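You operate a simulated robot arm through the tools that you are given. There is no shell and no other tool.

You are at the controls of a simulated two-armed robot. One attempt, no reset.

JOB
Wax the big mould's middle and lay the teal cloth on it.
Fine: grey pad with the wax block, then back; push the mould home and tighten the green thumb screw; the blue pad stays. A coat counts when it lies all over at full strength: go over it till it gets no stronger.

It is judged by the outcome, as a careful person would: the job done as asked, and still so three seconds after it is handed in. It fails if anything else is knocked over, pushed out of place, dropped, spilled or broken. Flat cloth is picked up by pressing the open fingertips on it (5 to 10 N) and closing them slowly along it; thin cloth reads only 2 to 8 mm in the jaws.

ROBOT AND FRAMES
Two 7-joint arms with two-finger parallel grippers on one trunk that stands fixed in place. Base frame: the origin is at the foot of the trunk, x ahead of it, y to its left, z up. Lengths are in mm, angles in degrees, forces in N, time in s.
The left shoulder is at [71, 156, 1305], the right one opposite. Payload 3.91 kg a hand.
The TCP of each hand is the grasp point between the finger pads, 30 mm short of the fingertips. In the tool frame z runs along the fingers and y along their closing line. Largest opening 110 mm; finger width 20, thickness 10; the body of the gripper, 48 by 112 mm, starts 55 mm behind the TCP.
Orientation is that of the tool frame in the base frame, as a unit quaternion [w, x, y, z]. With the fingers straight down and closing along the base's y, the tool's x points along the base's -x, its y along +y and its z along -z.

CONTROLS
- The arms move only by the tool move_arm. It takes "left_motion", "right_motion" or both (then of equal length, played together; a hand with none holds still); each is a list of rows, each a list of 7 numbers: the shift along the base's x, y, z in mm, then the turn, a rotation vector about the base's x, y, z in rad, then the closure, from 0 (fully open) to 1 (shut). In form: [[x, y, z, wx, wy, wz, claw], ...]. A call has 1 to 20 rows; each row shifts and turns the commanded pose from where the row before left it. A row lasts 0.2 s, in which the tool goes at most 50 mm and 8.6 degrees; a call with a longer step from one row to the next is refused whole, and so is a gripper value outside its range. Where a pose cannot be reached the arm comes as near as it can. A force on the tool above 40 N (or 10 N above the force at the start of the call, whichever is more), or a blocked arm, ends the call early, and 0.2 s more pass. Each finger travels about 108 mm/s and halts on what it meets, pressing with about 36 N; the grip force reading is that of the motor and also rises with nothing between the fingers. The clock runs only during rows and for 0.2 s after the last one: add rows that do not move to give the fingers time. The reply holds the time, the measured pose of the TCP, the force on the tool along the base axes, the opening and the grip force, in the units named above and with some noise, with the torque about the TCP (base axes, N m) and any sound that the robot's microphone picked up, and new pictures: "show" is both (left out), scene, wrist or none (wrist: the cameras of the hands that moved).
- Cameras (640 x 400 px; columns grow to the right, rows downward): "scene" is now at [140.8, 48.9, 1532.2]; the picture's right is [0.49, -0.87, -0.00], its down [-0.43, -0.24, -0.87] and it looks along [0.76, 0.42, -0.50] (base axes); focal length 357 px, centre (320, 200). "left" rides on the left gripper at [72, -17, -103] in its tool frame; the picture's right is [0.23, 0.97, 0.00], its down [-0.76, 0.18, -0.62] and it looks along [-0.61, 0.14, 0.78] (tool axes); focal length 222 px, centre (320, 200). "right" rides on the right gripper at [72, 17, -103] in its tool frame; the picture's right is [-0.23, 0.97, 0.00], its down [-0.76, -0.18, -0.62] and it looks along [-0.61, -0.14, 0.78] (tool axes); focal length 222 px, centre (320, 200). There is no depth. A picture from a camera that has moved, and an enlarged one, comes with that camera's place and axes in the base frame and with its lens. The place of the scene camera against the robot may be out by one fixed shift of up to 18 mm in any direction.
- lift_body(by): slides the trunk up (or, below 0, down) by that many mm; the arms and the scene camera ride with it, the base frame stays. It gives what a move gives, with no picture.
- head_to(pan, tilt): turns the head with the scene camera to pan (to the left, within 86 degrees either way) and tilt (down, from -29 to 69), counted from straight ahead of the robot. It gives what a move gives, and a new picture of the scene camera.
- enlarge(camera, box): a new picture of the part [left, top, right, bottom] of that camera's present view, enlarged. No time passes.
- finish_job(): hands the job in; it is judged then, once.

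Places have to be worked out from the pictures, the camera data and where the tool is seen. Open the grippers and draw the arms clear of the work before you hand the job in, unless the task says otherwise.

The tools are called after "Emit:" as name(argument=value, ...) on one line, values as JSON. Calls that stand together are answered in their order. move_arm: Moves the arms, as the interface text tells. Its arguments: {"type":"object","properties":{"left_motion":{"type":"array","items":{"type":"array","items":{"type":"number"}}},"right_motion":{"type":"array","items":{"type":"array","items":{"type":"number"}}},"show":{"type":"string","enum":["both","scene","wrist","none"]}},"required":[]} The other tools are called the same way: lift_body (by) slides the trunk up or down; head_to (pan, tilt) turns the head that bears the scene camera; enlarge (camera, box) takes an enlarged picture of a part of a camera's view; finish_job () hands the job in.

At the start:

```text
time_s: 0.0
left_eef_pos: [647.2, 555.4, 1275.6]
left_tcp_rot: [0.0, 0.001, 1.0, 0.0]
left_contact_force: [-0.5, -0.7, 0.4]
left_wrist_torque: [0.01, 0.01, -0.01]
left_grip_width: 109.9
left_finger_force: 0.1
right_eef_pos: [763.9, 0.8, 1235.6]
right_tcp_rot: [0.0, 0.0, 1.0, 0.0]
right_contact_force: [-0.2, 0.0, -0.3]
right_wrist_torque: [-0.02, 0.01, 0.01]
right_grip_width: 110.0
right_finger_force: 0.1
trunk travel left (down, up): [-750.0, 190.0]
head pan, tilt: [29.1, 29.8]
```

scene: 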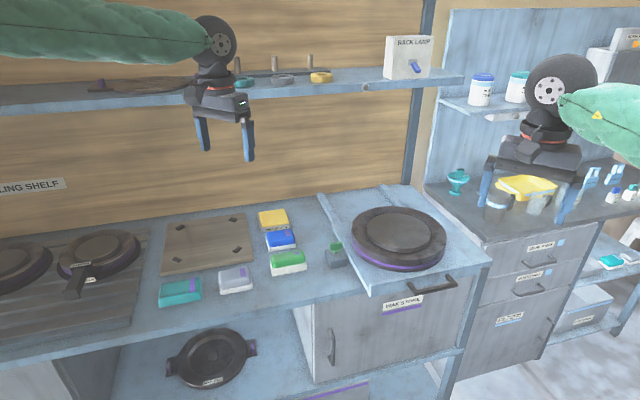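
right: 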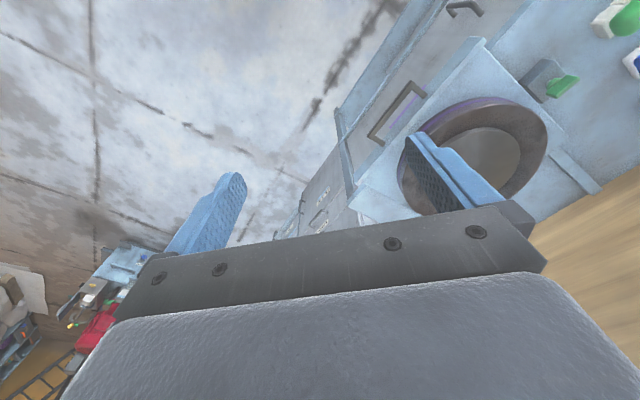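
left: 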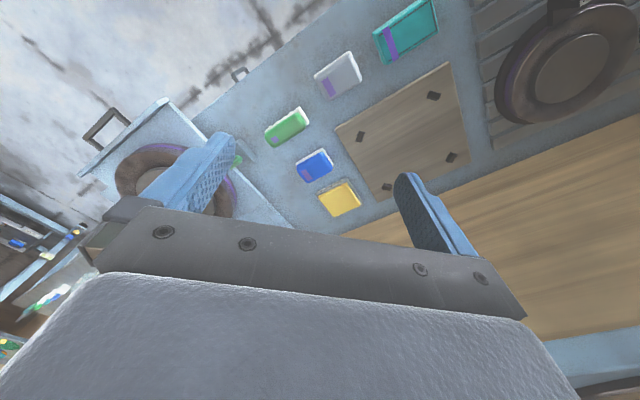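

I start by looking closer at the work area: mould, pads, thumb screw, and the side shelves.

Emit:
enlarge(camera="scene", box=[140, 180, 340, 320])

Emit:
enlarge(camera="scene", box=[310, 180, 490, 310])

Emit:
enlarge(camera="scene", box=[430, 40, 640, 240])

Emit:
enlarge(camera="scene", box=[0, 170, 160, 320])

```text
2.86 times, centred on (240, 250) of scene
camera zoom: at [140.8, 48.9, 1532.2], right [0.49, -0.87, 0.0], down [-0.43, -0.24, -0.87], along [0.76, 0.42, -0.5], focal length 1020 px, centre (549, 57)
```

zoom: 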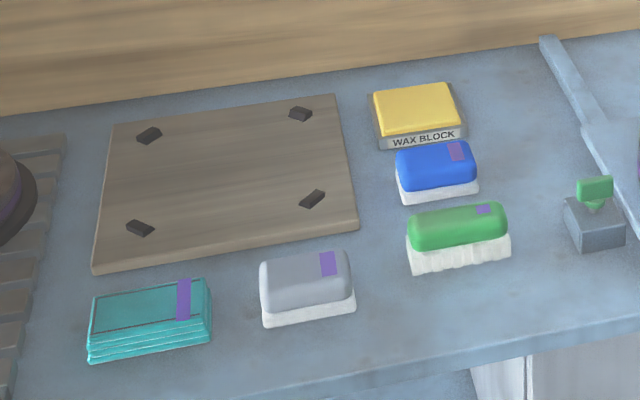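

```text
3.08 times, centred on (400, 245) of scene
camera zoom: at [140.8, 48.9, 1532.2], right [0.49, -0.87, 0.0], down [-0.43, -0.24, -0.87], along [0.76, 0.42, -0.5], focal length 1099 px, centre (74, 62)
```

zoom: 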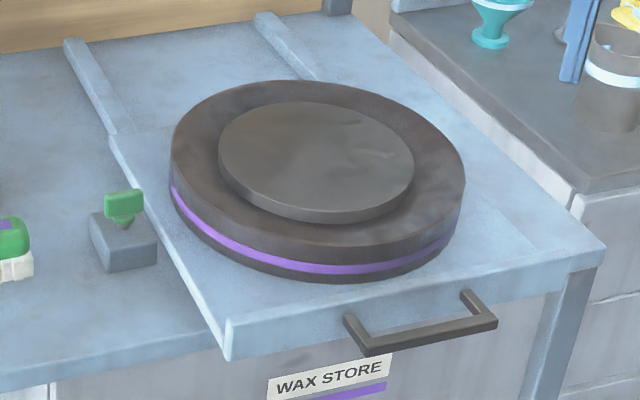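

```text
2.00 times, centred on (535, 140) of scene
camera zoom: at [140.8, 48.9, 1532.2], right [0.49, -0.87, 0.0], down [-0.43, -0.24, -0.87], along [0.76, 0.42, -0.5], focal length 714 px, centre (-110, 320)
```

zoom: 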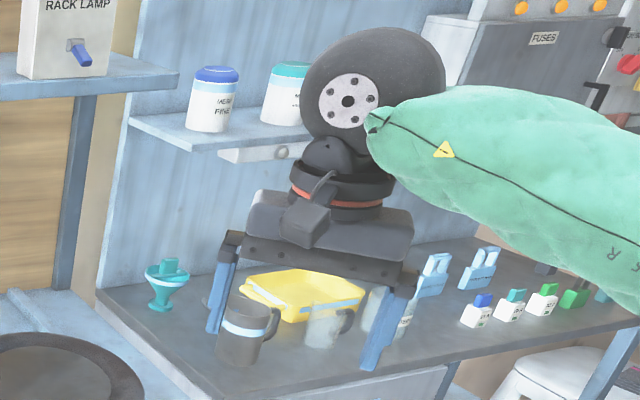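

```text
2.67 times, centred on (80, 245) of scene
camera zoom: at [140.8, 48.9, 1532.2], right [0.49, -0.87, 0.0], down [-0.43, -0.24, -0.87], along [0.76, 0.42, -0.5], focal length 952 px, centre (960, 80)
```

zoom: 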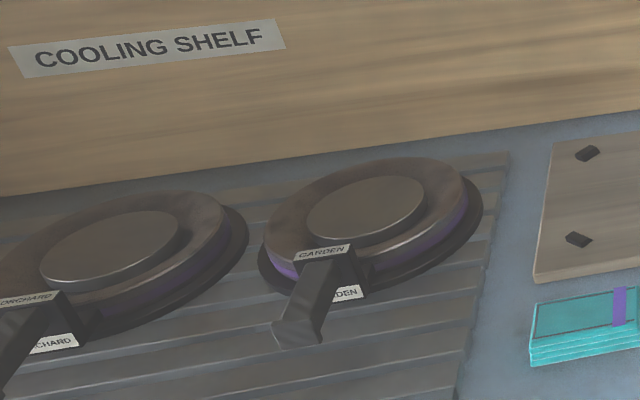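

The bench runs at roughly 45° to my left, with pads around z≈880. I turn the head toward the mould and pads for better views and read the shelf labels.

Emit:
head_to(pan=15, tilt=35)

Emit:
enlarge(camera="right", box=[340, 30, 640, 230])

Emit:
enlarge(camera="left", box=[90, 20, 480, 250])

```text
time_s: 0.8
left_eef_pos: [645.6, 556.4, 1275.6]
left_tcp_rot: [0.0, 0.0, 1.0, 0.0]
left_contact_force: [-0.3, -0.7, -0.2]
left_wrist_torque: [-0.01, 0.0, -0.04]
left_grip_width: 109.9
left_finger_force: 0.2
right_eef_pos: [763.9, 1.5, 1235.2]
right_tcp_rot: [0.0, 0.0, 1.0, 0.001]
right_contact_force: [-0.6, -0.6, 0.1]
right_wrist_torque: [-0.01, -0.01, 0.03]
right_grip_width: 110.2
right_finger_force: 0.0
trunk travel left (down, up): [-750.0, 190.0]
head pan, tilt: [15.0, 35.0]
camera scene: at [146.8, 27.7, 1524.1], right [0.26, -0.97, 0.0], down [-0.55, -0.15, -0.82], along [0.79, 0.21, -0.57], focal length 357 px, centre (320, 200)
```

scene: 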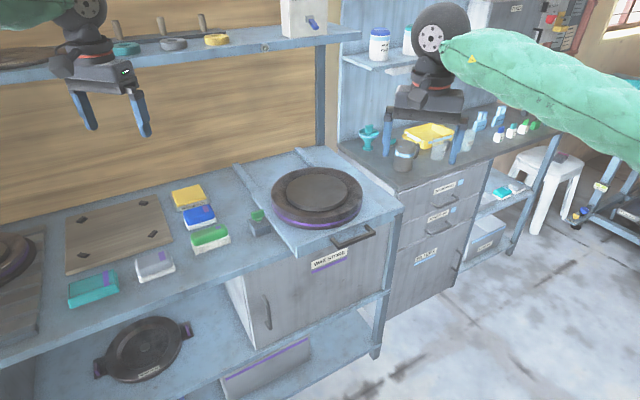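

```text
2.00 times, centred on (490, 130) of right
camera zoom: at [692.0, 17.0, 1338.0], right [0.23, 0.97, 0.0], down [0.76, -0.18, 0.62], along [0.61, -0.14, -0.78], focal length 444 px, centre (-20, 340)
```

zoom: 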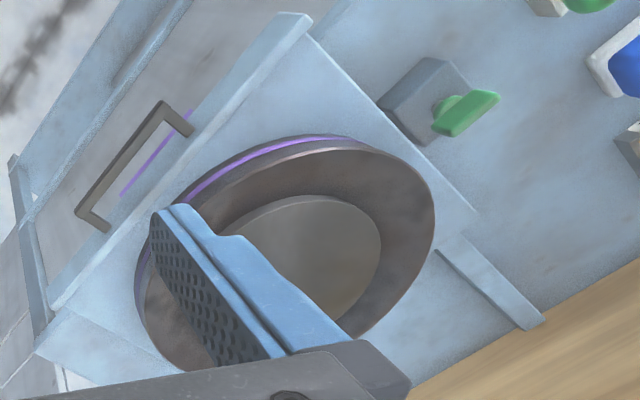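

```text
1.64 times, centred on (285, 135) of left
camera zoom: at [573.9, 538.3, 1378.9], right [-0.23, 0.97, 0.0], down [0.76, 0.18, 0.62], along [0.61, 0.14, -0.78], focal length 364 px, centre (377, 307)
```

zoom: 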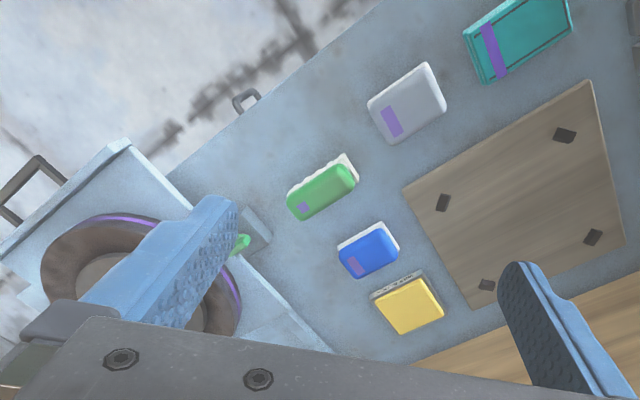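

Triangulating: mould middle is near (968, 270, 940), green screw near (870, 409, 915), grey pad near (649, 592), cloth near (560, 698), and wax block near (950, 680). Several of these are at the edge of reach, so I lower the trunk so the shoulders are closer to wrist height.

Emit:
lift_body(by=-150)

```text
time_s: 2.5
left_eef_pos: [645.2, 555.3, 1127.0]
left_tcp_rot: [0.0, 0.0, 1.0, 0.0]
left_contact_force: [-0.2, 0.0, -0.7]
left_wrist_torque: [0.02, -0.02, -0.01]
left_grip_width: 110.1
left_finger_force: 0.1
right_eef_pos: [763.3, -1.1, 1085.0]
right_tcp_rot: [-0.001, 0.001, 1.0, 0.0]
right_contact_force: [-0.1, -0.3, -0.4]
right_wrist_torque: [0.0, -0.04, -0.01]
right_grip_width: 109.9
right_finger_force: 0.0
trunk travel left (down, up): [-600.0, 340.0]
head pan, tilt: [15.0, 35.0]
```

Now I carry the left hand over toward the screw and mould at about z 1110 to look at them from above.

Emit:
move_arm(left_motion=[[25, -35, -2, 0, 0, 0, 0], [25, -35, -2, 0, 0, 0, 0], [25, -35, -2, 0, 0, 0, 0], [25, -35, -2, 0, 0, 0, 0], [25, -35, -2, 0, 0, 0, 0], [25, -35, -2, 0, 0, 0, 0], [25, -30, -2, 0, 0, 0, 0], [0, 0, 0, 0, 0, 0, 0]], show="both")

```text
time_s: 4.3
left_eef_pos: [819.6, 316.0, 1112.7]
left_tcp_rot: [0.0, -0.001, 1.0, -0.001]
left_contact_force: [0.0, 0.6, 1.1]
left_wrist_torque: [-0.02, -0.01, -0.04]
left_grip_width: 109.9
left_finger_force: 0.0
right_eef_pos: [762.7, -0.5, 1085.8]
right_tcp_rot: [-0.001, 0.0, 1.0, 0.0]
right_contact_force: [-0.4, 0.0, -0.4]
right_wrist_torque: [0.0, -0.05, -0.01]
right_grip_width: 110.0
right_finger_force: 0.1
trunk travel left (down, up): [-600.0, 340.0]
head pan, tilt: [15.0, 35.0]
camera scene: at [145.8, 28.4, 1374.2], right [0.26, -0.97, 0.0], down [-0.55, -0.15, -0.82], along [0.79, 0.21, -0.57], focal length 357 px, centre (320, 200)
camera left: at [747.9, 298.8, 1216.2], right [-0.23, 0.97, 0.0], down [0.76, 0.18, 0.62], along [0.61, 0.14, -0.78], focal length 222 px, centre (320, 200)
```

scene: 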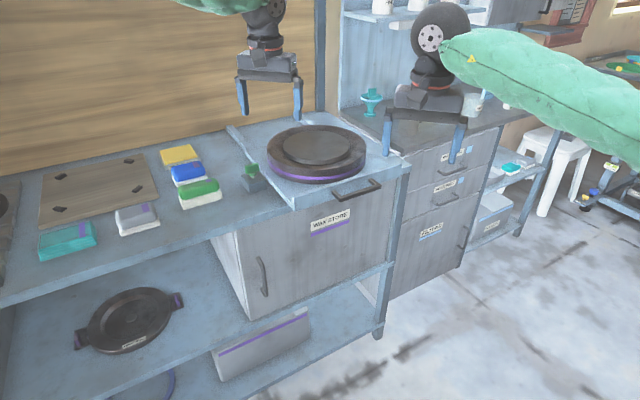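
left: 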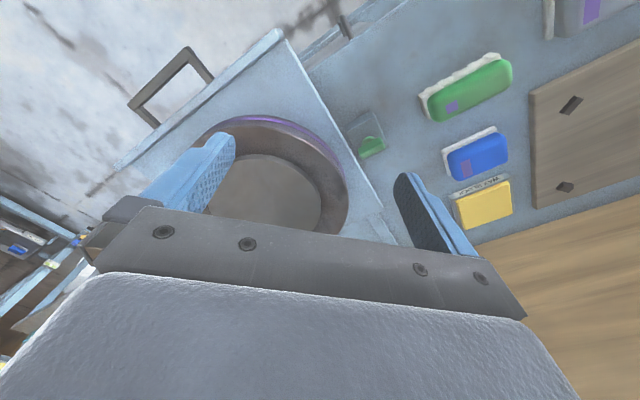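

Mould middle now reads about (985, 256, 920), screw wing (875, 405, 903). I test how far the left arm reaches toward the mould with the tool straight down, keeping well above it.

Emit:
move_arm(left_motion=[[40, -10, -5, 0, 0, 0, 0], [40, -10, -5, 0, 0, 0, 0], [40, -10, -5, 0, 0, 0, 0], [30, -10, -5, 0, 0, 0, 0], [0, 0, 0, 0, 0, 0, 0], [0, 0, 0, 0, 0, 0, 0]], show="both")

```text
time_s: 5.7
left_eef_pos: [952.7, 284.0, 1095.2]
left_tcp_rot: [0.0, 0.0, 1.0, -0.001]
left_contact_force: [0.1, 0.6, -0.2]
left_wrist_torque: [-0.01, 0.04, 0.02]
left_grip_width: 110.0
left_finger_force: 0.0
left hand out of reach, approached as far as the arm can: row 4
right_eef_pos: [765.5, -1.0, 1084.3]
right_tcp_rot: [-0.001, -0.001, 1.0, 0.0]
right_contact_force: [-0.6, 0.3, -0.7]
right_wrist_torque: [-0.01, -0.02, 0.0]
right_grip_width: 110.1
right_finger_force: 0.0
trunk travel left (down, up): [-600.0, 340.0]
head pan, tilt: [15.0, 35.0]
camera scene: at [147.7, 27.5, 1373.9], right [0.26, -0.97, 0.0], down [-0.56, -0.15, -0.82], along [0.79, 0.21, -0.57], focal length 357 px, centre (320, 200)
camera left: at [879.8, 265.0, 1197.2], right [-0.23, 0.97, 0.0], down [0.76, 0.18, 0.62], along [0.61, 0.14, -0.78], focal length 222 px, centre (320, 200)
```

scene: 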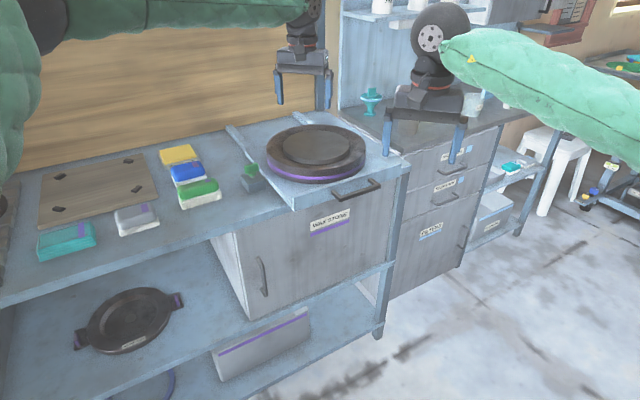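
left: 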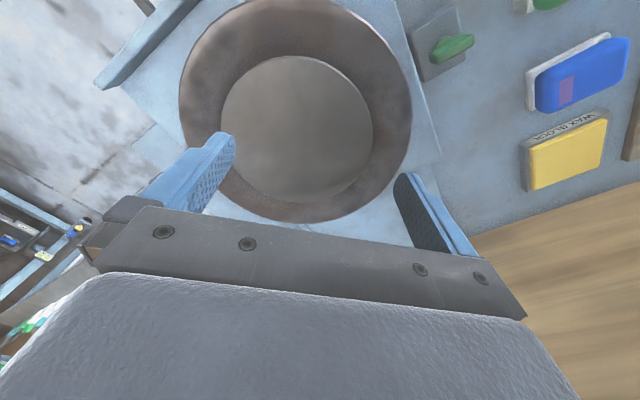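

With the tool straight down the arm gives out at about 890 mm from the shoulder. I try a forward tilt of about 43° in the air and push out along x to learn how far that extends the reach.

Emit:
move_arm(left_motion=[[0, 0, 0, 0.026, -0.147, 0, 0], [0, 0, 0, 0.026, -0.147, 0, 0], [0, 0, 0, 0.026, -0.147, 0, 0], [0, 0, 0, 0.026, -0.147, 0, 0], [0, 0, 0, 0.026, -0.147, 0, 0], [40, 8, 0, 0, 0, 0, 0], [40, 8, 0, 0, 0, 0, 0], [40, 8, 0, 0, 0, 0, 0], [0, 0, 0, 0, 0, 0, 0]], show="both")

Emit:
enlarge(camera="left", box=[120, 0, 640, 250])

```text
time_s: 7.7
left_eef_pos: [1071.2, 306.2, 1096.1]
left_tcp_rot: [0.359, -0.001, 0.931, 0.064]
left_contact_force: [-0.5, -0.2, 0.5]
left_wrist_torque: [0.0, 0.0, -0.03]
left_grip_width: 110.0
left_finger_force: 0.0
right_eef_pos: [762.5, -0.6, 1085.6]
right_tcp_rot: [0.0, 0.001, 1.0, 0.0]
right_contact_force: [-0.5, -0.5, 0.2]
right_wrist_torque: [0.03, 0.01, -0.02]
right_grip_width: 110.1
right_finger_force: 0.0
trunk travel left (down, up): [-600.0, 340.0]
head pan, tilt: [15.0, 35.0]
camera scene: at [145.6, 27.3, 1374.3], right [0.26, -0.97, 0.0], down [-0.55, -0.15, -0.82], along [0.79, 0.21, -0.57], focal length 357 px, centre (320, 200)
camera left: at [948.1, 279.9, 1120.7], right [-0.21, 0.98, -0.04], down [0.14, 0.07, 0.99], along [0.97, 0.21, -0.15], focal length 222 px, centre (320, 200)
```

scene: 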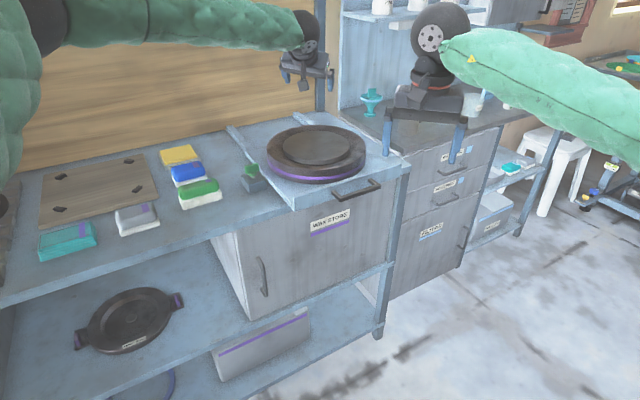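
left: 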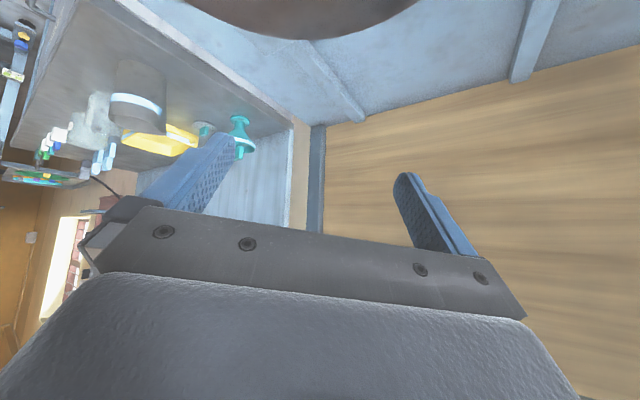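

```text
1.23 times, centred on (380, 125) of left
camera zoom: at [948.1, 279.9, 1120.7], right [-0.21, 0.98, -0.04], down [0.14, 0.07, 0.99], along [0.97, 0.21, -0.15], focal length 273 px, centre (246, 292)
```

zoom: 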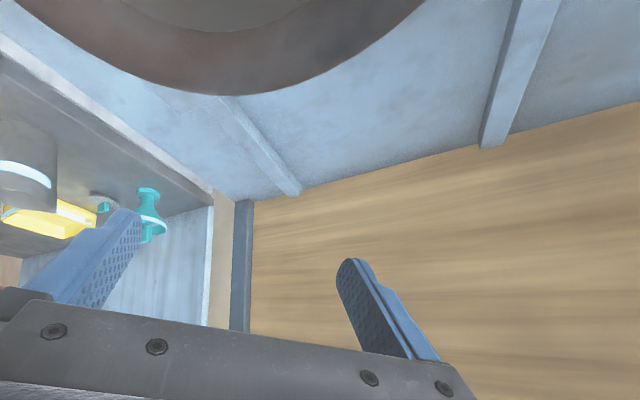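

The 43° tilt reached (1071, 306) with no trouble, so tilted work is feasible on the mould and the wax block. The rails show the bench normal lies at 45° in the base frame. Next I bring the left hand back upright, yawed 45° to the bench, over the tray handle, and park the right hand out of the way.

Emit:
move_arm(left_motion=[[-22, -16, 0, -0.026, 0.147, 0, 0], [-22, -16, 0, -0.026, 0.147, 0, 0], [-22, -16, 0, -0.026, 0.147, 0, 0], [-22, -16, 0, -0.026, 0.147, 0, 0], [-22, -16, 0, -0.026, 0.147, 0, 0], [-22, -16, -5, 0, 0, 0.131, 0], [-22, -16, -5, 0, 0, 0.131, 0], [-22, -16, -5, 0, 0, 0.131, 0], [-22, -16, -5, 0, 0, 0.131, 0], [-22, -16, -5, 0, 0, 0.131, 0], [-22, -16, -5, 0, 0, 0.131, 0], [0, 0, 0, 0, 0, 0, 0]], right_motion=[[-15, -40, 0, 0, 0, 0, 0], [-15, -40, 0, 0, 0, 0, 0], [-15, -40, 0, 0, 0, 0, 0], [-15, -40, 0, 0, 0, 0, 0], [-15, -40, 0, 0, 0, 0, 0], [-15, -40, 0, 0, 0, 0, 0], [0, 0, 0, 0, 0, 0, 0], [0, 0, 0, 0, 0, 0, 0], [0, 0, 0, 0, 0, 0, 0], [0, 0, 0, 0, 0, 0, 0], [0, 0, 0, 0, 0, 0, 0], [0, 0, 0, 0, 0, 0, 0]], show="both")

```text
time_s: 10.3
left_eef_pos: [797.7, 149.1, 1067.7]
left_tcp_rot: [0.0, -0.385, 0.923, 0.0]
left_contact_force: [0.4, -0.1, 0.4]
left_wrist_torque: [-0.02, -0.02, 0.02]
left_grip_width: 110.2
left_finger_force: 0.1
left hand out of reach, approached as far as the arm can: row 2, 3, 4, 5
right_eef_pos: [674.7, -241.9, 1085.1]
right_tcp_rot: [-0.002, 0.0, 1.0, 0.001]
right_contact_force: [0.3, 0.0, -0.3]
right_wrist_torque: [0.01, 0.0, 0.0]
right_grip_width: 109.9
right_finger_force: 0.0
trunk travel left (down, up): [-600.0, 340.0]
head pan, tilt: [15.0, 35.0]
camera scene: at [147.2, 27.7, 1374.0], right [0.26, -0.97, 0.0], down [-0.55, -0.15, -0.82], along [0.79, 0.21, -0.57], focal length 357 px, centre (320, 200)
camera right: at [602.3, -223.8, 1188.6], right [0.23, 0.97, 0.0], down [0.76, -0.18, 0.62], along [0.61, -0.14, -0.78], focal length 222 px, centre (320, 200)
camera left: at [758.8, 85.0, 1171.7], right [-0.85, 0.53, 0.0], down [0.41, 0.67, 0.62], along [0.33, 0.53, -0.78], focal length 222 px, centre (320, 200)
```

scene: 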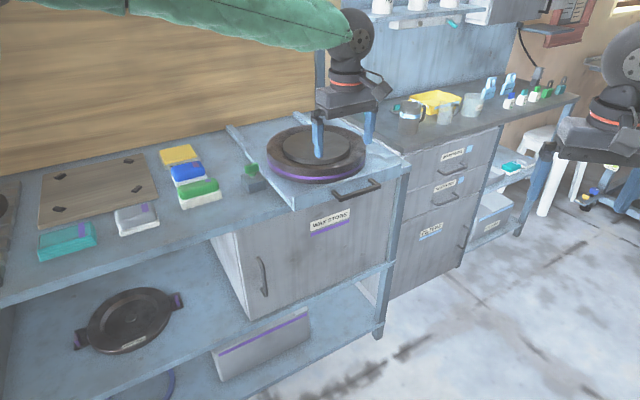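
right: 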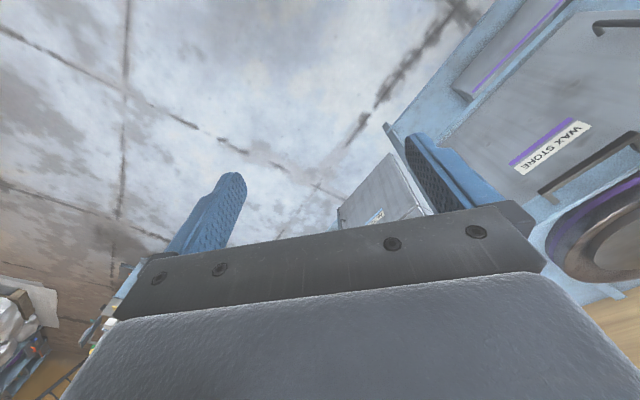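
left: 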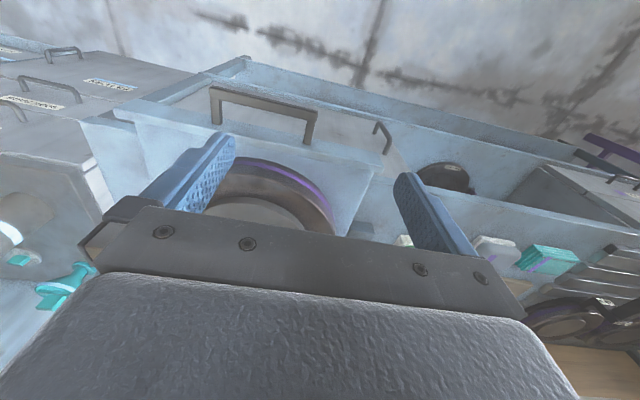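

The handle bar triangulates to about (850, 108, 897). I enlarge the left view to see its shape before pushing.

Emit:
enlarge(camera="left", box=[160, 50, 420, 240])

Emit:
enlarge(camera="scene", box=[220, 110, 420, 230])

```text
2.11 times, centred on (290, 145) of left
camera zoom: at [758.8, 85.0, 1171.7], right [-0.85, 0.53, 0.0], down [0.41, 0.67, 0.62], along [0.33, 0.53, -0.78], focal length 468 px, centre (383, 316)
```

zoom: 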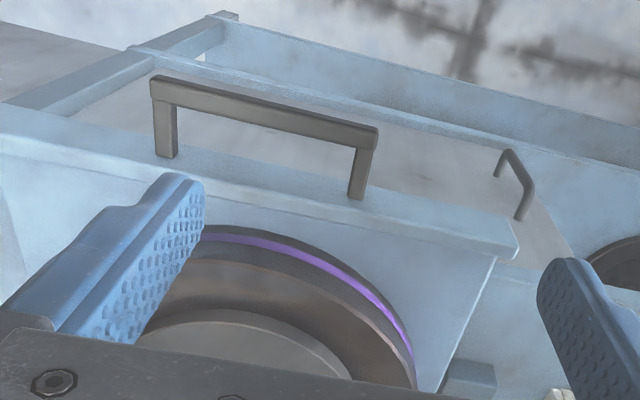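

```text
3.20 times, centred on (320, 170) of scene
camera zoom: at [147.2, 27.7, 1374.0], right [0.26, -0.97, 0.0], down [-0.55, -0.15, -0.82], along [0.79, 0.21, -0.57], focal length 1143 px, centre (320, 296)
```

zoom: 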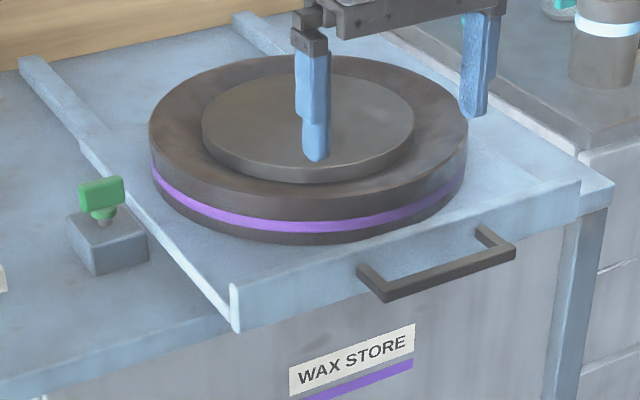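

The handle bar sits horizontally in front of the tray. I close the left fingers and come down in front of the bar (robot side), stopping above it to check the alignment.

Emit:
move_arm(left_motion=[[8, -20, -15, 0, 0, 0, 1], [8, -22, -15, 0, 0, 0, 1], [6, -22, -15, 0, 0, 0, 1], [0, 0, -30, 0, 0, 0, 1], [0, 0, -30, 0, 0, 0, 1], [0, 0, 0, 0, 0, 0, 1], [0, 0, 0, 0, 0, 0, 1]], show="both")

Emit:
enlarge(camera="scene", box=[270, 110, 450, 250])

```text
time_s: 11.9
left_eef_pos: [790.5, 130.9, 979.8]
left_tcp_rot: [0.0, -0.384, 0.923, 0.0]
left_contact_force: [-0.9, -0.5, -0.6]
left_wrist_torque: [0.0, 0.0, 0.01]
left_grip_width: 0.0
left_finger_force: 35.7
left hand out of reach, approached as far as the arm can: row 2, 3, 4, 5
right_eef_pos: [673.6, -242.6, 1085.0]
right_tcp_rot: [0.0, 0.0, 1.0, 0.0]
right_contact_force: [-0.3, -0.9, 0.2]
right_wrist_torque: [0.0, 0.01, -0.01]
right_grip_width: 110.1
right_finger_force: 0.0
trunk travel left (down, up): [-600.0, 340.0]
head pan, tilt: [15.0, 35.0]
camera scene: at [146.7, 27.4, 1374.1], right [0.26, -0.97, 0.0], down [-0.55, -0.15, -0.82], along [0.79, 0.21, -0.57], focal length 357 px, centre (320, 200)
camera left: at [751.7, 66.0, 1082.8], right [-0.85, 0.53, 0.0], down [0.41, 0.67, 0.62], along [0.33, 0.53, -0.78], focal length 222 px, centre (320, 200)
```

scene: 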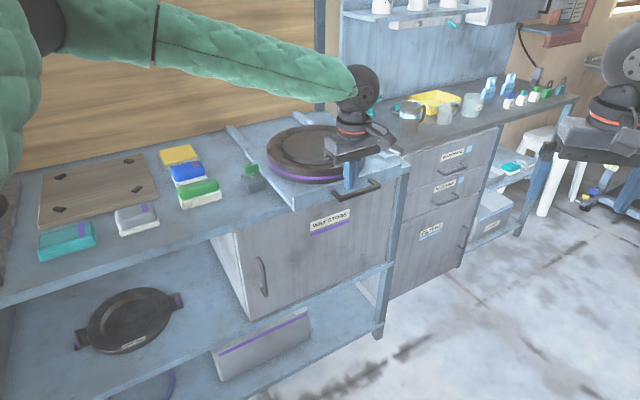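
left: 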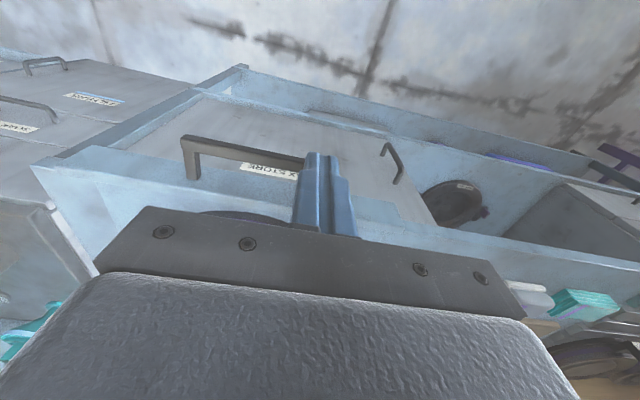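

```text
2.86 times, centred on (360, 180) of scene
camera zoom: at [146.7, 27.4, 1374.1], right [0.26, -0.97, 0.0], down [-0.55, -0.15, -0.82], along [0.79, 0.21, -0.57], focal length 1020 px, centre (206, 257)
```

zoom: 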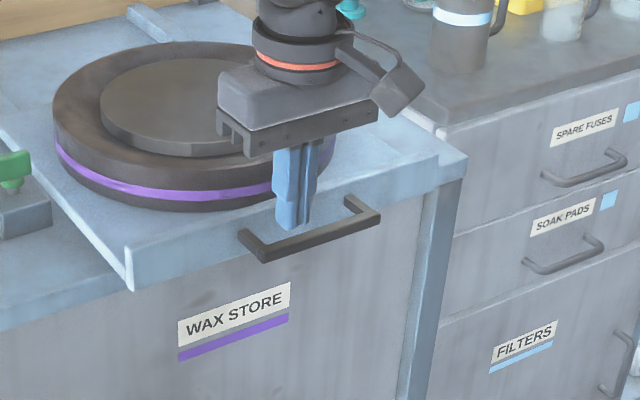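

The left arm hits a joint limit with this yaw so close to the centre line; the right hand is better placed for the push. I lift the left hand away to above the thumb screw, and bring the right hand with 45° yaw and closed fingers toward the front of the handle.

Emit:
move_arm(left_motion=[[-10, 10, 45, 0, 0, 0, 0.5], [-10, 20, 45, 0, 0, 0, 0], [0, 45, 10, 0, 0, -0.1, 0], [0, 45, 0, 0, 0, -0.1, 0], [0, 45, 0, 0, 0, -0.1, 0], [0, 45, 0, 0, 0, -0.1, 0], [0, 40, 0, 0, 0, -0.1, 0], [0, 30, 0, 0, 0, -0.1, 0], [0, 0, 0, 0, 0, -0.1, 0], [0, 0, 0, 0, 0, 0, 0], [0, 0, 0, 0, 0, 0, 0], [0, 0, 0, 0, 0, 0, 0]], right_motion=[[0, 0, 0, 0, 0, 0.131, 1], [0, 0, 0, 0, 0, 0.131, 1], [0, 0, 0, 0, 0, 0.131, 1], [0, 0, 0, 0, 0, 0.131, 1], [0, 0, 0, 0, 0, 0.131, 1], [0, 0, 0, 0, 0, 0.131, 1], [20, 45, 0, 0, 0, 0, 1], [20, 45, 0, 0, 0, 0, 1], [20, 45, -10, 0, 0, 0, 1], [20, 45, -15, 0, 0, 0, 1], [20, 45, -20, 0, 0, 0, 1], [20, 45, -20, 0, 0, 0, 1]], show="both")

```text
refused: row 2 steps farther than a row can; nothing moved
```

One row was a hair too long; I resend it with a smaller step.

Emit:
move_arm(left_motion=[[-10, 10, 45, 0, 0, 0, 0.5], [-10, 20, 40, 0, 0, 0, 0], [0, 45, 10, 0, 0, -0.1, 0], [0, 45, 0, 0, 0, -0.1, 0], [0, 45, 0, 0, 0, -0.1, 0], [0, 45, 0, 0, 0, -0.1, 0], [0, 40, 0, 0, 0, -0.1, 0], [0, 30, 0, 0, 0, -0.1, 0], [0, 0, 0, 0, 0, -0.1, 0], [0, 0, 0, 0, 0, 0, 0], [0, 0, 0, 0, 0, 0, 0], [0, 0, 0, 0, 0, 0, 0]], right_motion=[[0, 0, 0, 0, 0, 0.131, 1], [0, 0, 0, 0, 0, 0.131, 1], [0, 0, 0, 0, 0, 0.131, 1], [0, 0, 0, 0, 0, 0.131, 1], [0, 0, 0, 0, 0, 0.131, 1], [0, 0, 0, 0, 0, 0.131, 1], [18, 44, 0, 0, 0, 0, 1], [18, 44, 0, 0, 0, 0, 1], [18, 44, -10, 0, 0, 0, 1], [18, 44, -14, 0, 0, 0, 1], [18, 44, -14, 0, 0, 0, 1], [18, 44, -14, 0, 0, 0, 1]], show="both")

Emit:
enlarge(camera="scene", box=[270, 110, 450, 250])

```text
time_s: 14.5
left_eef_pos: [771.5, 412.0, 1073.9]
left_tcp_rot: [-0.001, -0.043, 0.999, -0.001]
left_contact_force: [-0.2, -0.4, -0.5]
left_wrist_torque: [0.0, 0.0, 0.0]
left_grip_width: 110.1
left_finger_force: 0.1
right_eef_pos: [782.6, 25.1, 1032.0]
right_tcp_rot: [0.0, -0.383, 0.924, -0.001]
right_contact_force: [0.3, 0.2, 0.8]
right_wrist_torque: [0.01, 0.01, -0.04]
right_grip_width: 0.0
right_finger_force: 35.7
trunk travel left (down, up): [-600.0, 340.0]
head pan, tilt: [15.0, 35.0]
camera scene: at [147.7, 29.2, 1373.9], right [0.26, -0.97, 0.0], down [-0.56, -0.15, -0.82], along [0.79, 0.21, -0.57], focal length 357 px, centre (320, 200)
camera right: at [720.3, -13.0, 1134.8], right [-0.53, 0.85, 0.0], down [0.67, 0.41, 0.62], along [0.53, 0.33, -0.78], focal length 222 px, centre (320, 200)
camera left: at [700.4, 388.5, 1176.6], right [-0.31, 0.95, 0.0], down [0.74, 0.24, 0.62], along [0.59, 0.19, -0.78], focal length 222 px, centre (320, 200)
```

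scene: 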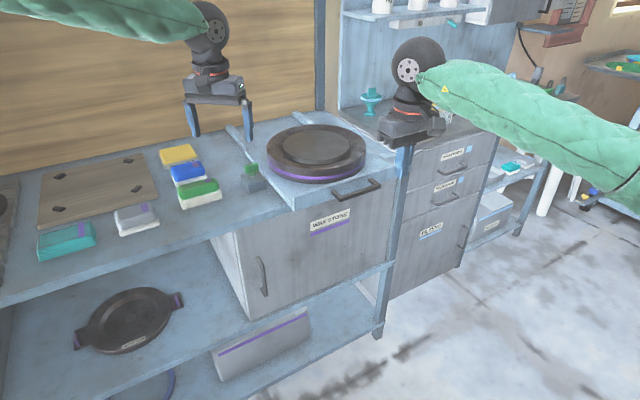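
right: 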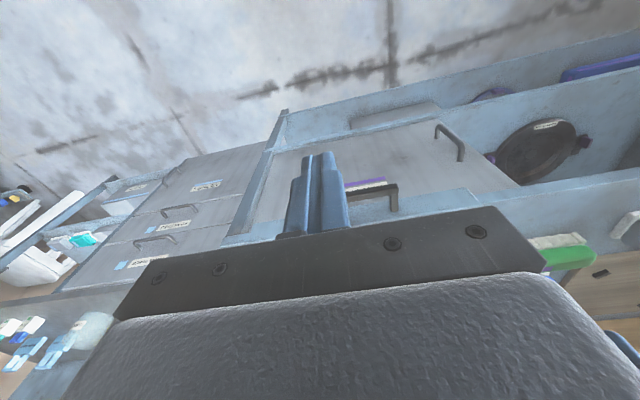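
left: 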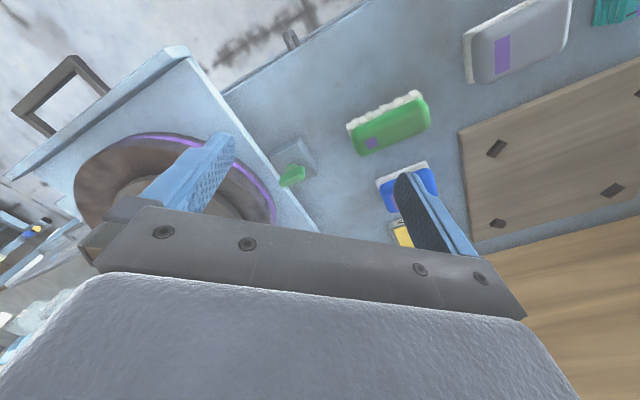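

```text
2.86 times, centred on (360, 180) of scene
camera zoom: at [147.7, 29.2, 1373.9], right [0.26, -0.97, 0.0], down [-0.56, -0.15, -0.82], along [0.79, 0.21, -0.57], focal length 1020 px, centre (206, 257)
```

zoom: 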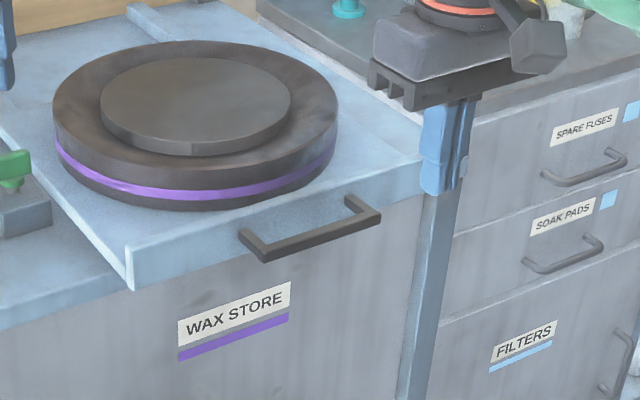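

Three views agree that the bar is at about (849, 106, 898). I place the right fingertips 18 mm in front of it and come down until the tips are about 28 mm below the bar's centre line.

Emit:
move_arm(right_motion=[[14, 19, -10, 0, 0, 0, 1], [14, 19, -10, 0, 0, 0, 1], [13, 18, -10, 0, 0, 0, 1], [0, 0, -40, 0, 0, 0, 1], [0, 0, -40, 0, 0, 0, 1], [0, 0, -22, 0, 0, 0, 1], [0, 0, 0, 0, 0, 0, 1]], show="both")

Emit:
enlarge(camera="scene", box=[270, 110, 450, 250])

Emit:
enlarge(camera="left", box=[0, 0, 330, 230])

```text
time_s: 16.1
left_eef_pos: [769.3, 411.0, 1075.2]
left_tcp_rot: [0.0, -0.043, 0.999, 0.0]
left_contact_force: [0.0, -0.3, -0.6]
left_wrist_torque: [0.02, -0.03, 0.0]
left_grip_width: 109.9
left_finger_force: 0.0
right_eef_pos: [822.5, 80.4, 902.3]
right_tcp_rot: [0.0, -0.384, 0.923, 0.0]
right_contact_force: [-0.5, 0.2, 0.0]
right_wrist_torque: [0.0, -0.01, -0.04]
right_grip_width: 0.0
right_finger_force: 36.6
trunk travel left (down, up): [-600.0, 340.0]
head pan, tilt: [15.0, 35.0]
camera scene: at [146.6, 27.6, 1374.1], right [0.26, -0.97, 0.0], down [-0.55, -0.15, -0.82], along [0.79, 0.21, -0.57], focal length 357 px, centre (320, 200)
camera right: at [759.8, 41.0, 1004.7], right [-0.53, 0.85, 0.0], down [0.66, 0.41, 0.62], along [0.53, 0.33, -0.78], focal length 222 px, centre (320, 200)
```

scene: 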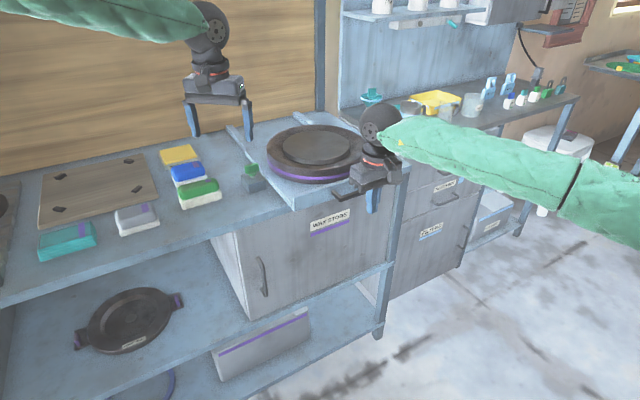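
right: 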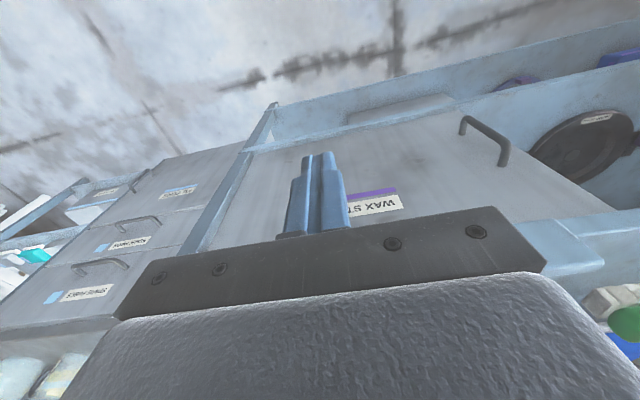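

```text
2.86 times, centred on (360, 180) of scene
camera zoom: at [146.6, 27.6, 1374.1], right [0.26, -0.97, 0.0], down [-0.55, -0.15, -0.82], along [0.79, 0.21, -0.57], focal length 1020 px, centre (206, 257)
```

zoom: 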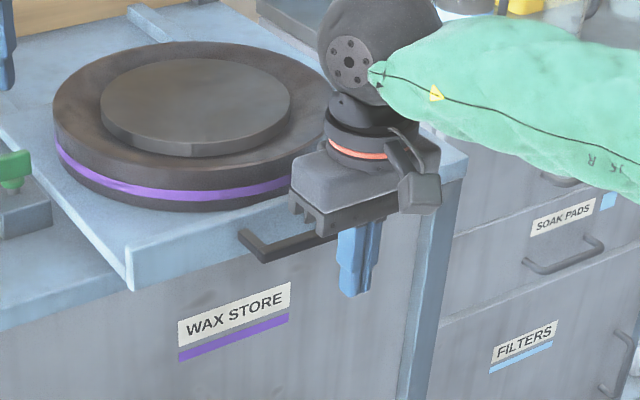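

```text
1.74 times, centred on (165, 115) of left
camera zoom: at [699.2, 387.6, 1178.1], right [-0.31, 0.95, 0.0], down [0.74, 0.24, 0.62], along [0.59, 0.19, -0.78], focal length 386 px, centre (590, 348)
```

zoom: 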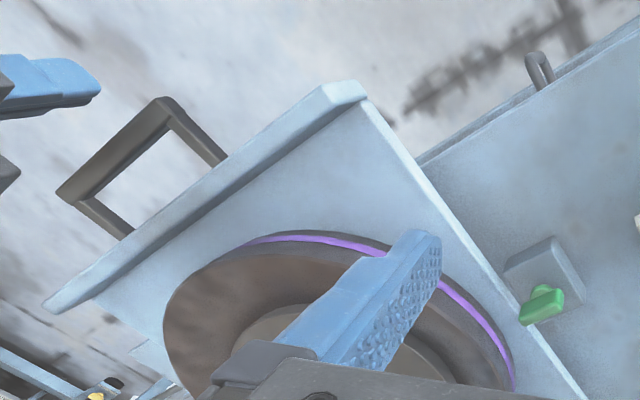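

Fingers stand in front of the bar, close to its middle. I push along the bench normal in small steps and watch the force.

Emit:
move_arm(right_motion=[[7, 7, 0, 0, 0, 0, 1], [7, 7, 0, 0, 0, 0, 1], [5, 5, 0, 0, 0, 0, 1], [5, 5, 0, 0, 0, 0, 1], [5, 5, 0, 0, 0, 0, 1], [5, 5, 0, 0, 0, 0, 1], [0, 0, 0, 0, 0, 0, 1]], show="both")

Emit:
enlarge(camera="left", box=[0, 0, 330, 230])

```text
time_s: 17.7
left_eef_pos: [769.4, 411.4, 1074.8]
left_tcp_rot: [0.0, -0.045, 0.999, 0.0]
left_contact_force: [0.4, -0.4, 0.3]
left_wrist_torque: [0.0, 0.06, -0.05]
left_grip_width: 110.3
left_finger_force: 0.1
right_eef_pos: [857.1, 113.4, 901.0]
right_tcp_rot: [0.001, -0.384, 0.923, -0.001]
right_contact_force: [-0.1, 0.3, 0.6]
right_wrist_torque: [0.02, -0.03, -0.01]
right_grip_width: 0.1
right_finger_force: 36.0
trunk travel left (down, up): [-600.0, 340.0]
head pan, tilt: [15.0, 35.0]
camera scene: at [146.8, 27.5, 1374.1], right [0.26, -0.97, 0.0], down [-0.55, -0.15, -0.82], along [0.79, 0.21, -0.57], focal length 357 px, centre (320, 200)
camera right: at [794.3, 74.8, 1004.4], right [-0.53, 0.85, 0.0], down [0.66, 0.41, 0.62], along [0.53, 0.33, -0.78], focal length 222 px, centre (320, 200)
```

scene: 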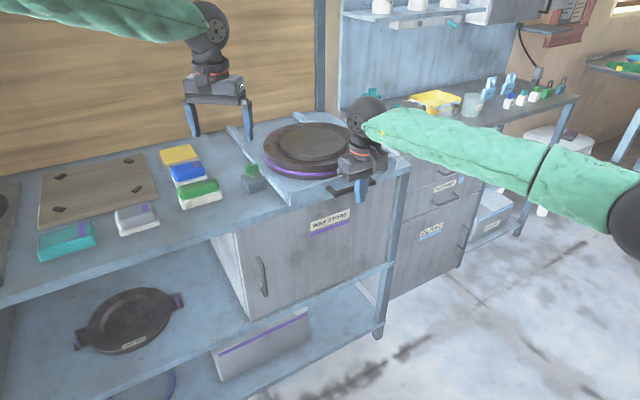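
right: 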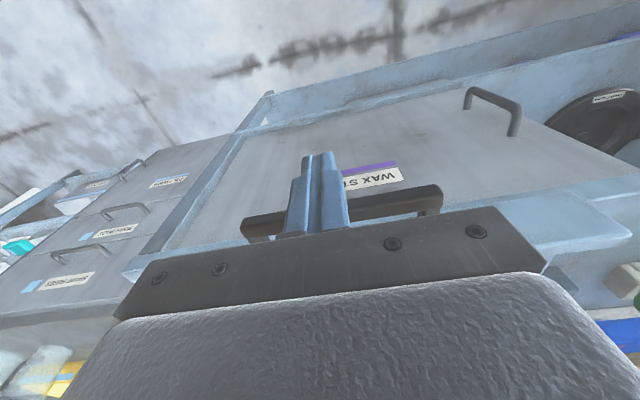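

```text
1.74 times, centred on (165, 115) of left
camera zoom: at [699.4, 387.5, 1178.0], right [-0.31, 0.95, 0.0], down [0.74, 0.24, 0.62], along [0.59, 0.19, -0.78], focal length 386 px, centre (590, 348)
```

zoom: 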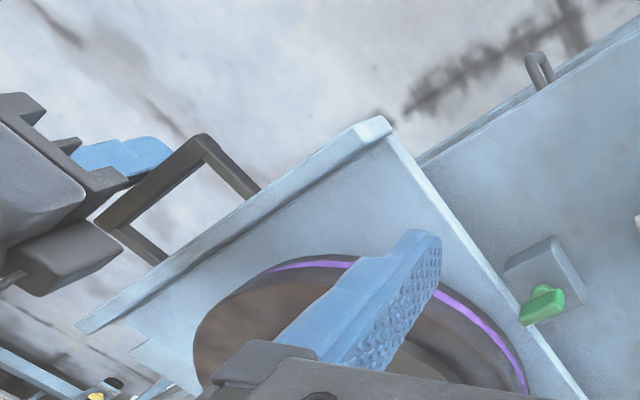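

The tray slides along freely (force near zero) and has moved about 36 mm. I keep pushing in small steps.

Emit:
move_arm(right_motion=[[5, 5, 0, 0, 0, 0, 1], [5, 5, 0, 0, 0, 0, 1], [4, 4, 0, 0, 0, 0, 1], [4, 4, 0, 0, 0, 0, 1], [3, 3, 0, 0, 0, 0, 1], [3, 3, 0, 0, 0, 0, 1], [0, 0, 0, 0, 0, 0, 1]], show="both")

Emit:
enlarge(camera="left", box=[0, 0, 330, 230])

```text
time_s: 19.3
left_eef_pos: [770.8, 411.1, 1075.7]
left_tcp_rot: [0.0, -0.043, 0.999, -0.001]
left_contact_force: [0.6, 0.9, 0.4]
left_wrist_torque: [0.0, -0.01, 0.04]
left_grip_width: 110.0
left_finger_force: 0.1
right_eef_pos: [880.2, 137.6, 902.0]
right_tcp_rot: [0.0, -0.383, 0.924, 0.0]
right_contact_force: [0.2, -0.1, 0.6]
right_wrist_torque: [-0.03, 0.0, -0.01]
right_grip_width: 0.3
right_finger_force: 36.3
trunk travel left (down, up): [-600.0, 340.0]
head pan, tilt: [15.0, 35.0]
camera scene: at [146.8, 27.5, 1374.1], right [0.26, -0.97, 0.0], down [-0.55, -0.15, -0.82], along [0.79, 0.21, -0.57], focal length 357 px, centre (320, 200)
camera right: at [818.3, 99.0, 1004.1], right [-0.53, 0.85, 0.0], down [0.66, 0.41, 0.62], along [0.53, 0.33, -0.78], focal length 222 px, centre (320, 200)
```

scene: 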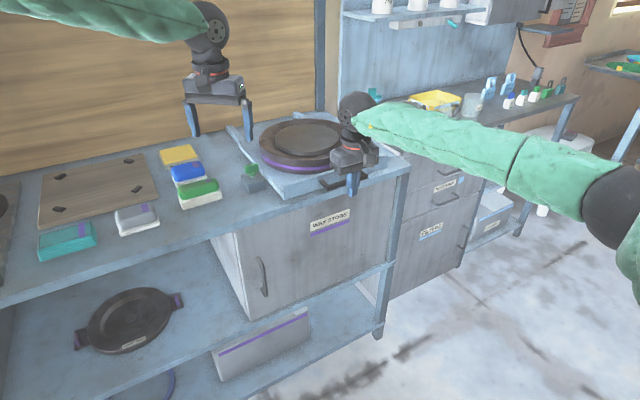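
right: 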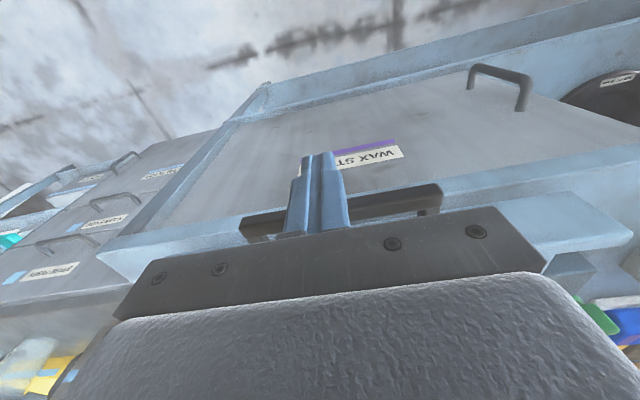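

```text
1.74 times, centred on (165, 115) of left
camera zoom: at [699.4, 387.5, 1178.0], right [-0.31, 0.95, 0.0], down [0.74, 0.24, 0.62], along [0.59, 0.19, -0.78], focal length 386 px, centre (590, 348)
```

zoom: 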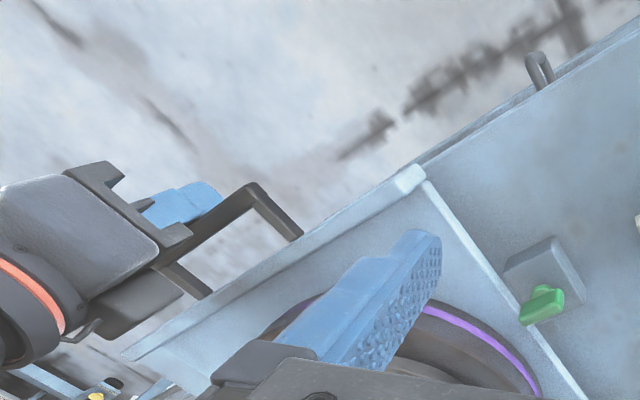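

Nearly flush now, still no resistance. I keep pushing in 3 mm-per-axis steps until it stops.

Emit:
move_arm(right_motion=[[3, 3, 0, 0, 0, 0, 1], [3, 3, 0, 0, 0, 0, 1], [3, 3, 0, 0, 0, 0, 1], [3, 3, 0, 0, 0, 0, 1], [3, 3, 0, 0, 0, 0, 1], [3, 3, 0, 0, 0, 0, 1], [0, 0, 0, 0, 0, 0, 1]], show="both")

Emit:
enlarge(camera="left", box=[0, 0, 330, 230])

```text
time_s: 20.9
left_eef_pos: [769.1, 411.3, 1074.7]
left_tcp_rot: [-0.001, -0.044, 0.999, 0.001]
left_contact_force: [0.2, -0.6, -0.9]
left_wrist_torque: [0.02, 0.02, 0.0]
left_grip_width: 110.1
left_finger_force: 0.0
right_eef_pos: [898.7, 154.9, 901.3]
right_tcp_rot: [0.0, -0.384, 0.923, -0.001]
right_contact_force: [-0.8, 0.7, 0.3]
right_wrist_torque: [0.0, 0.0, -0.01]
right_grip_width: 0.0
right_finger_force: 36.7
trunk travel left (down, up): [-600.0, 340.0]
head pan, tilt: [15.0, 35.0]
camera scene: at [146.8, 27.6, 1374.1], right [0.26, -0.97, 0.0], down [-0.55, -0.15, -0.82], along [0.79, 0.21, -0.57], focal length 357 px, centre (320, 200)
camera right: at [836.4, 116.6, 1004.1], right [-0.53, 0.85, 0.0], down [0.66, 0.41, 0.62], along [0.53, 0.33, -0.78], focal length 222 px, centre (320, 200)
```

scene: 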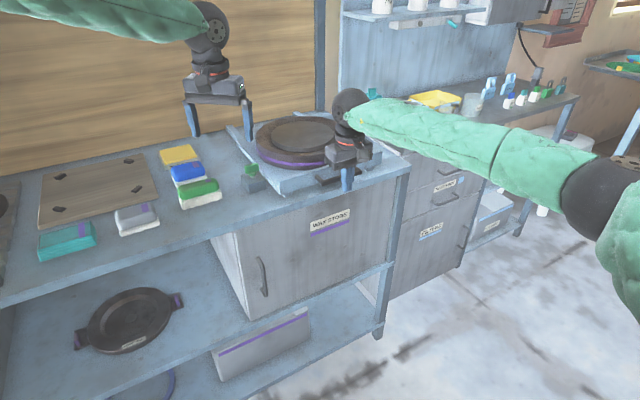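
right: 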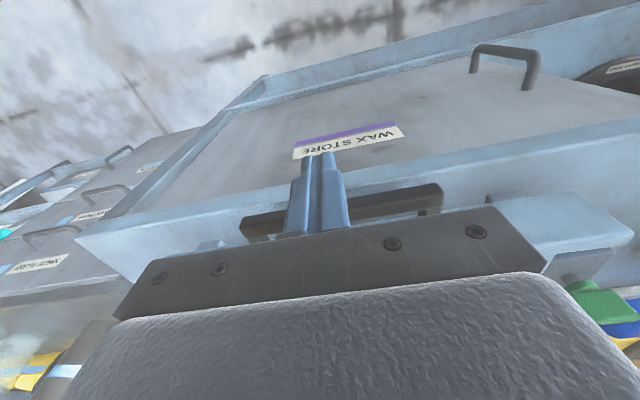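

```text
1.74 times, centred on (165, 115) of left
camera zoom: at [699.4, 387.5, 1177.9], right [-0.31, 0.95, 0.0], down [0.74, 0.24, 0.62], along [0.59, 0.19, -0.78], focal length 386 px, centre (590, 348)
```

zoom: 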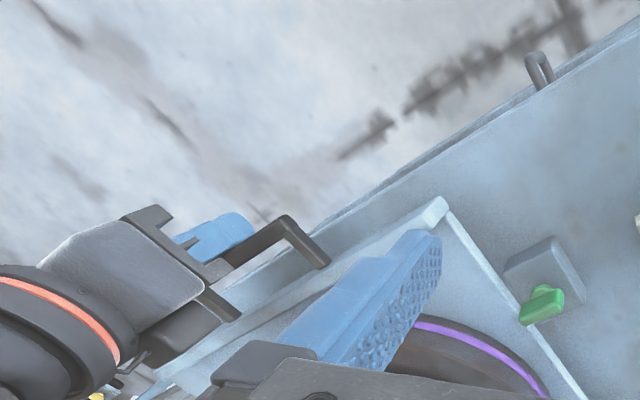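

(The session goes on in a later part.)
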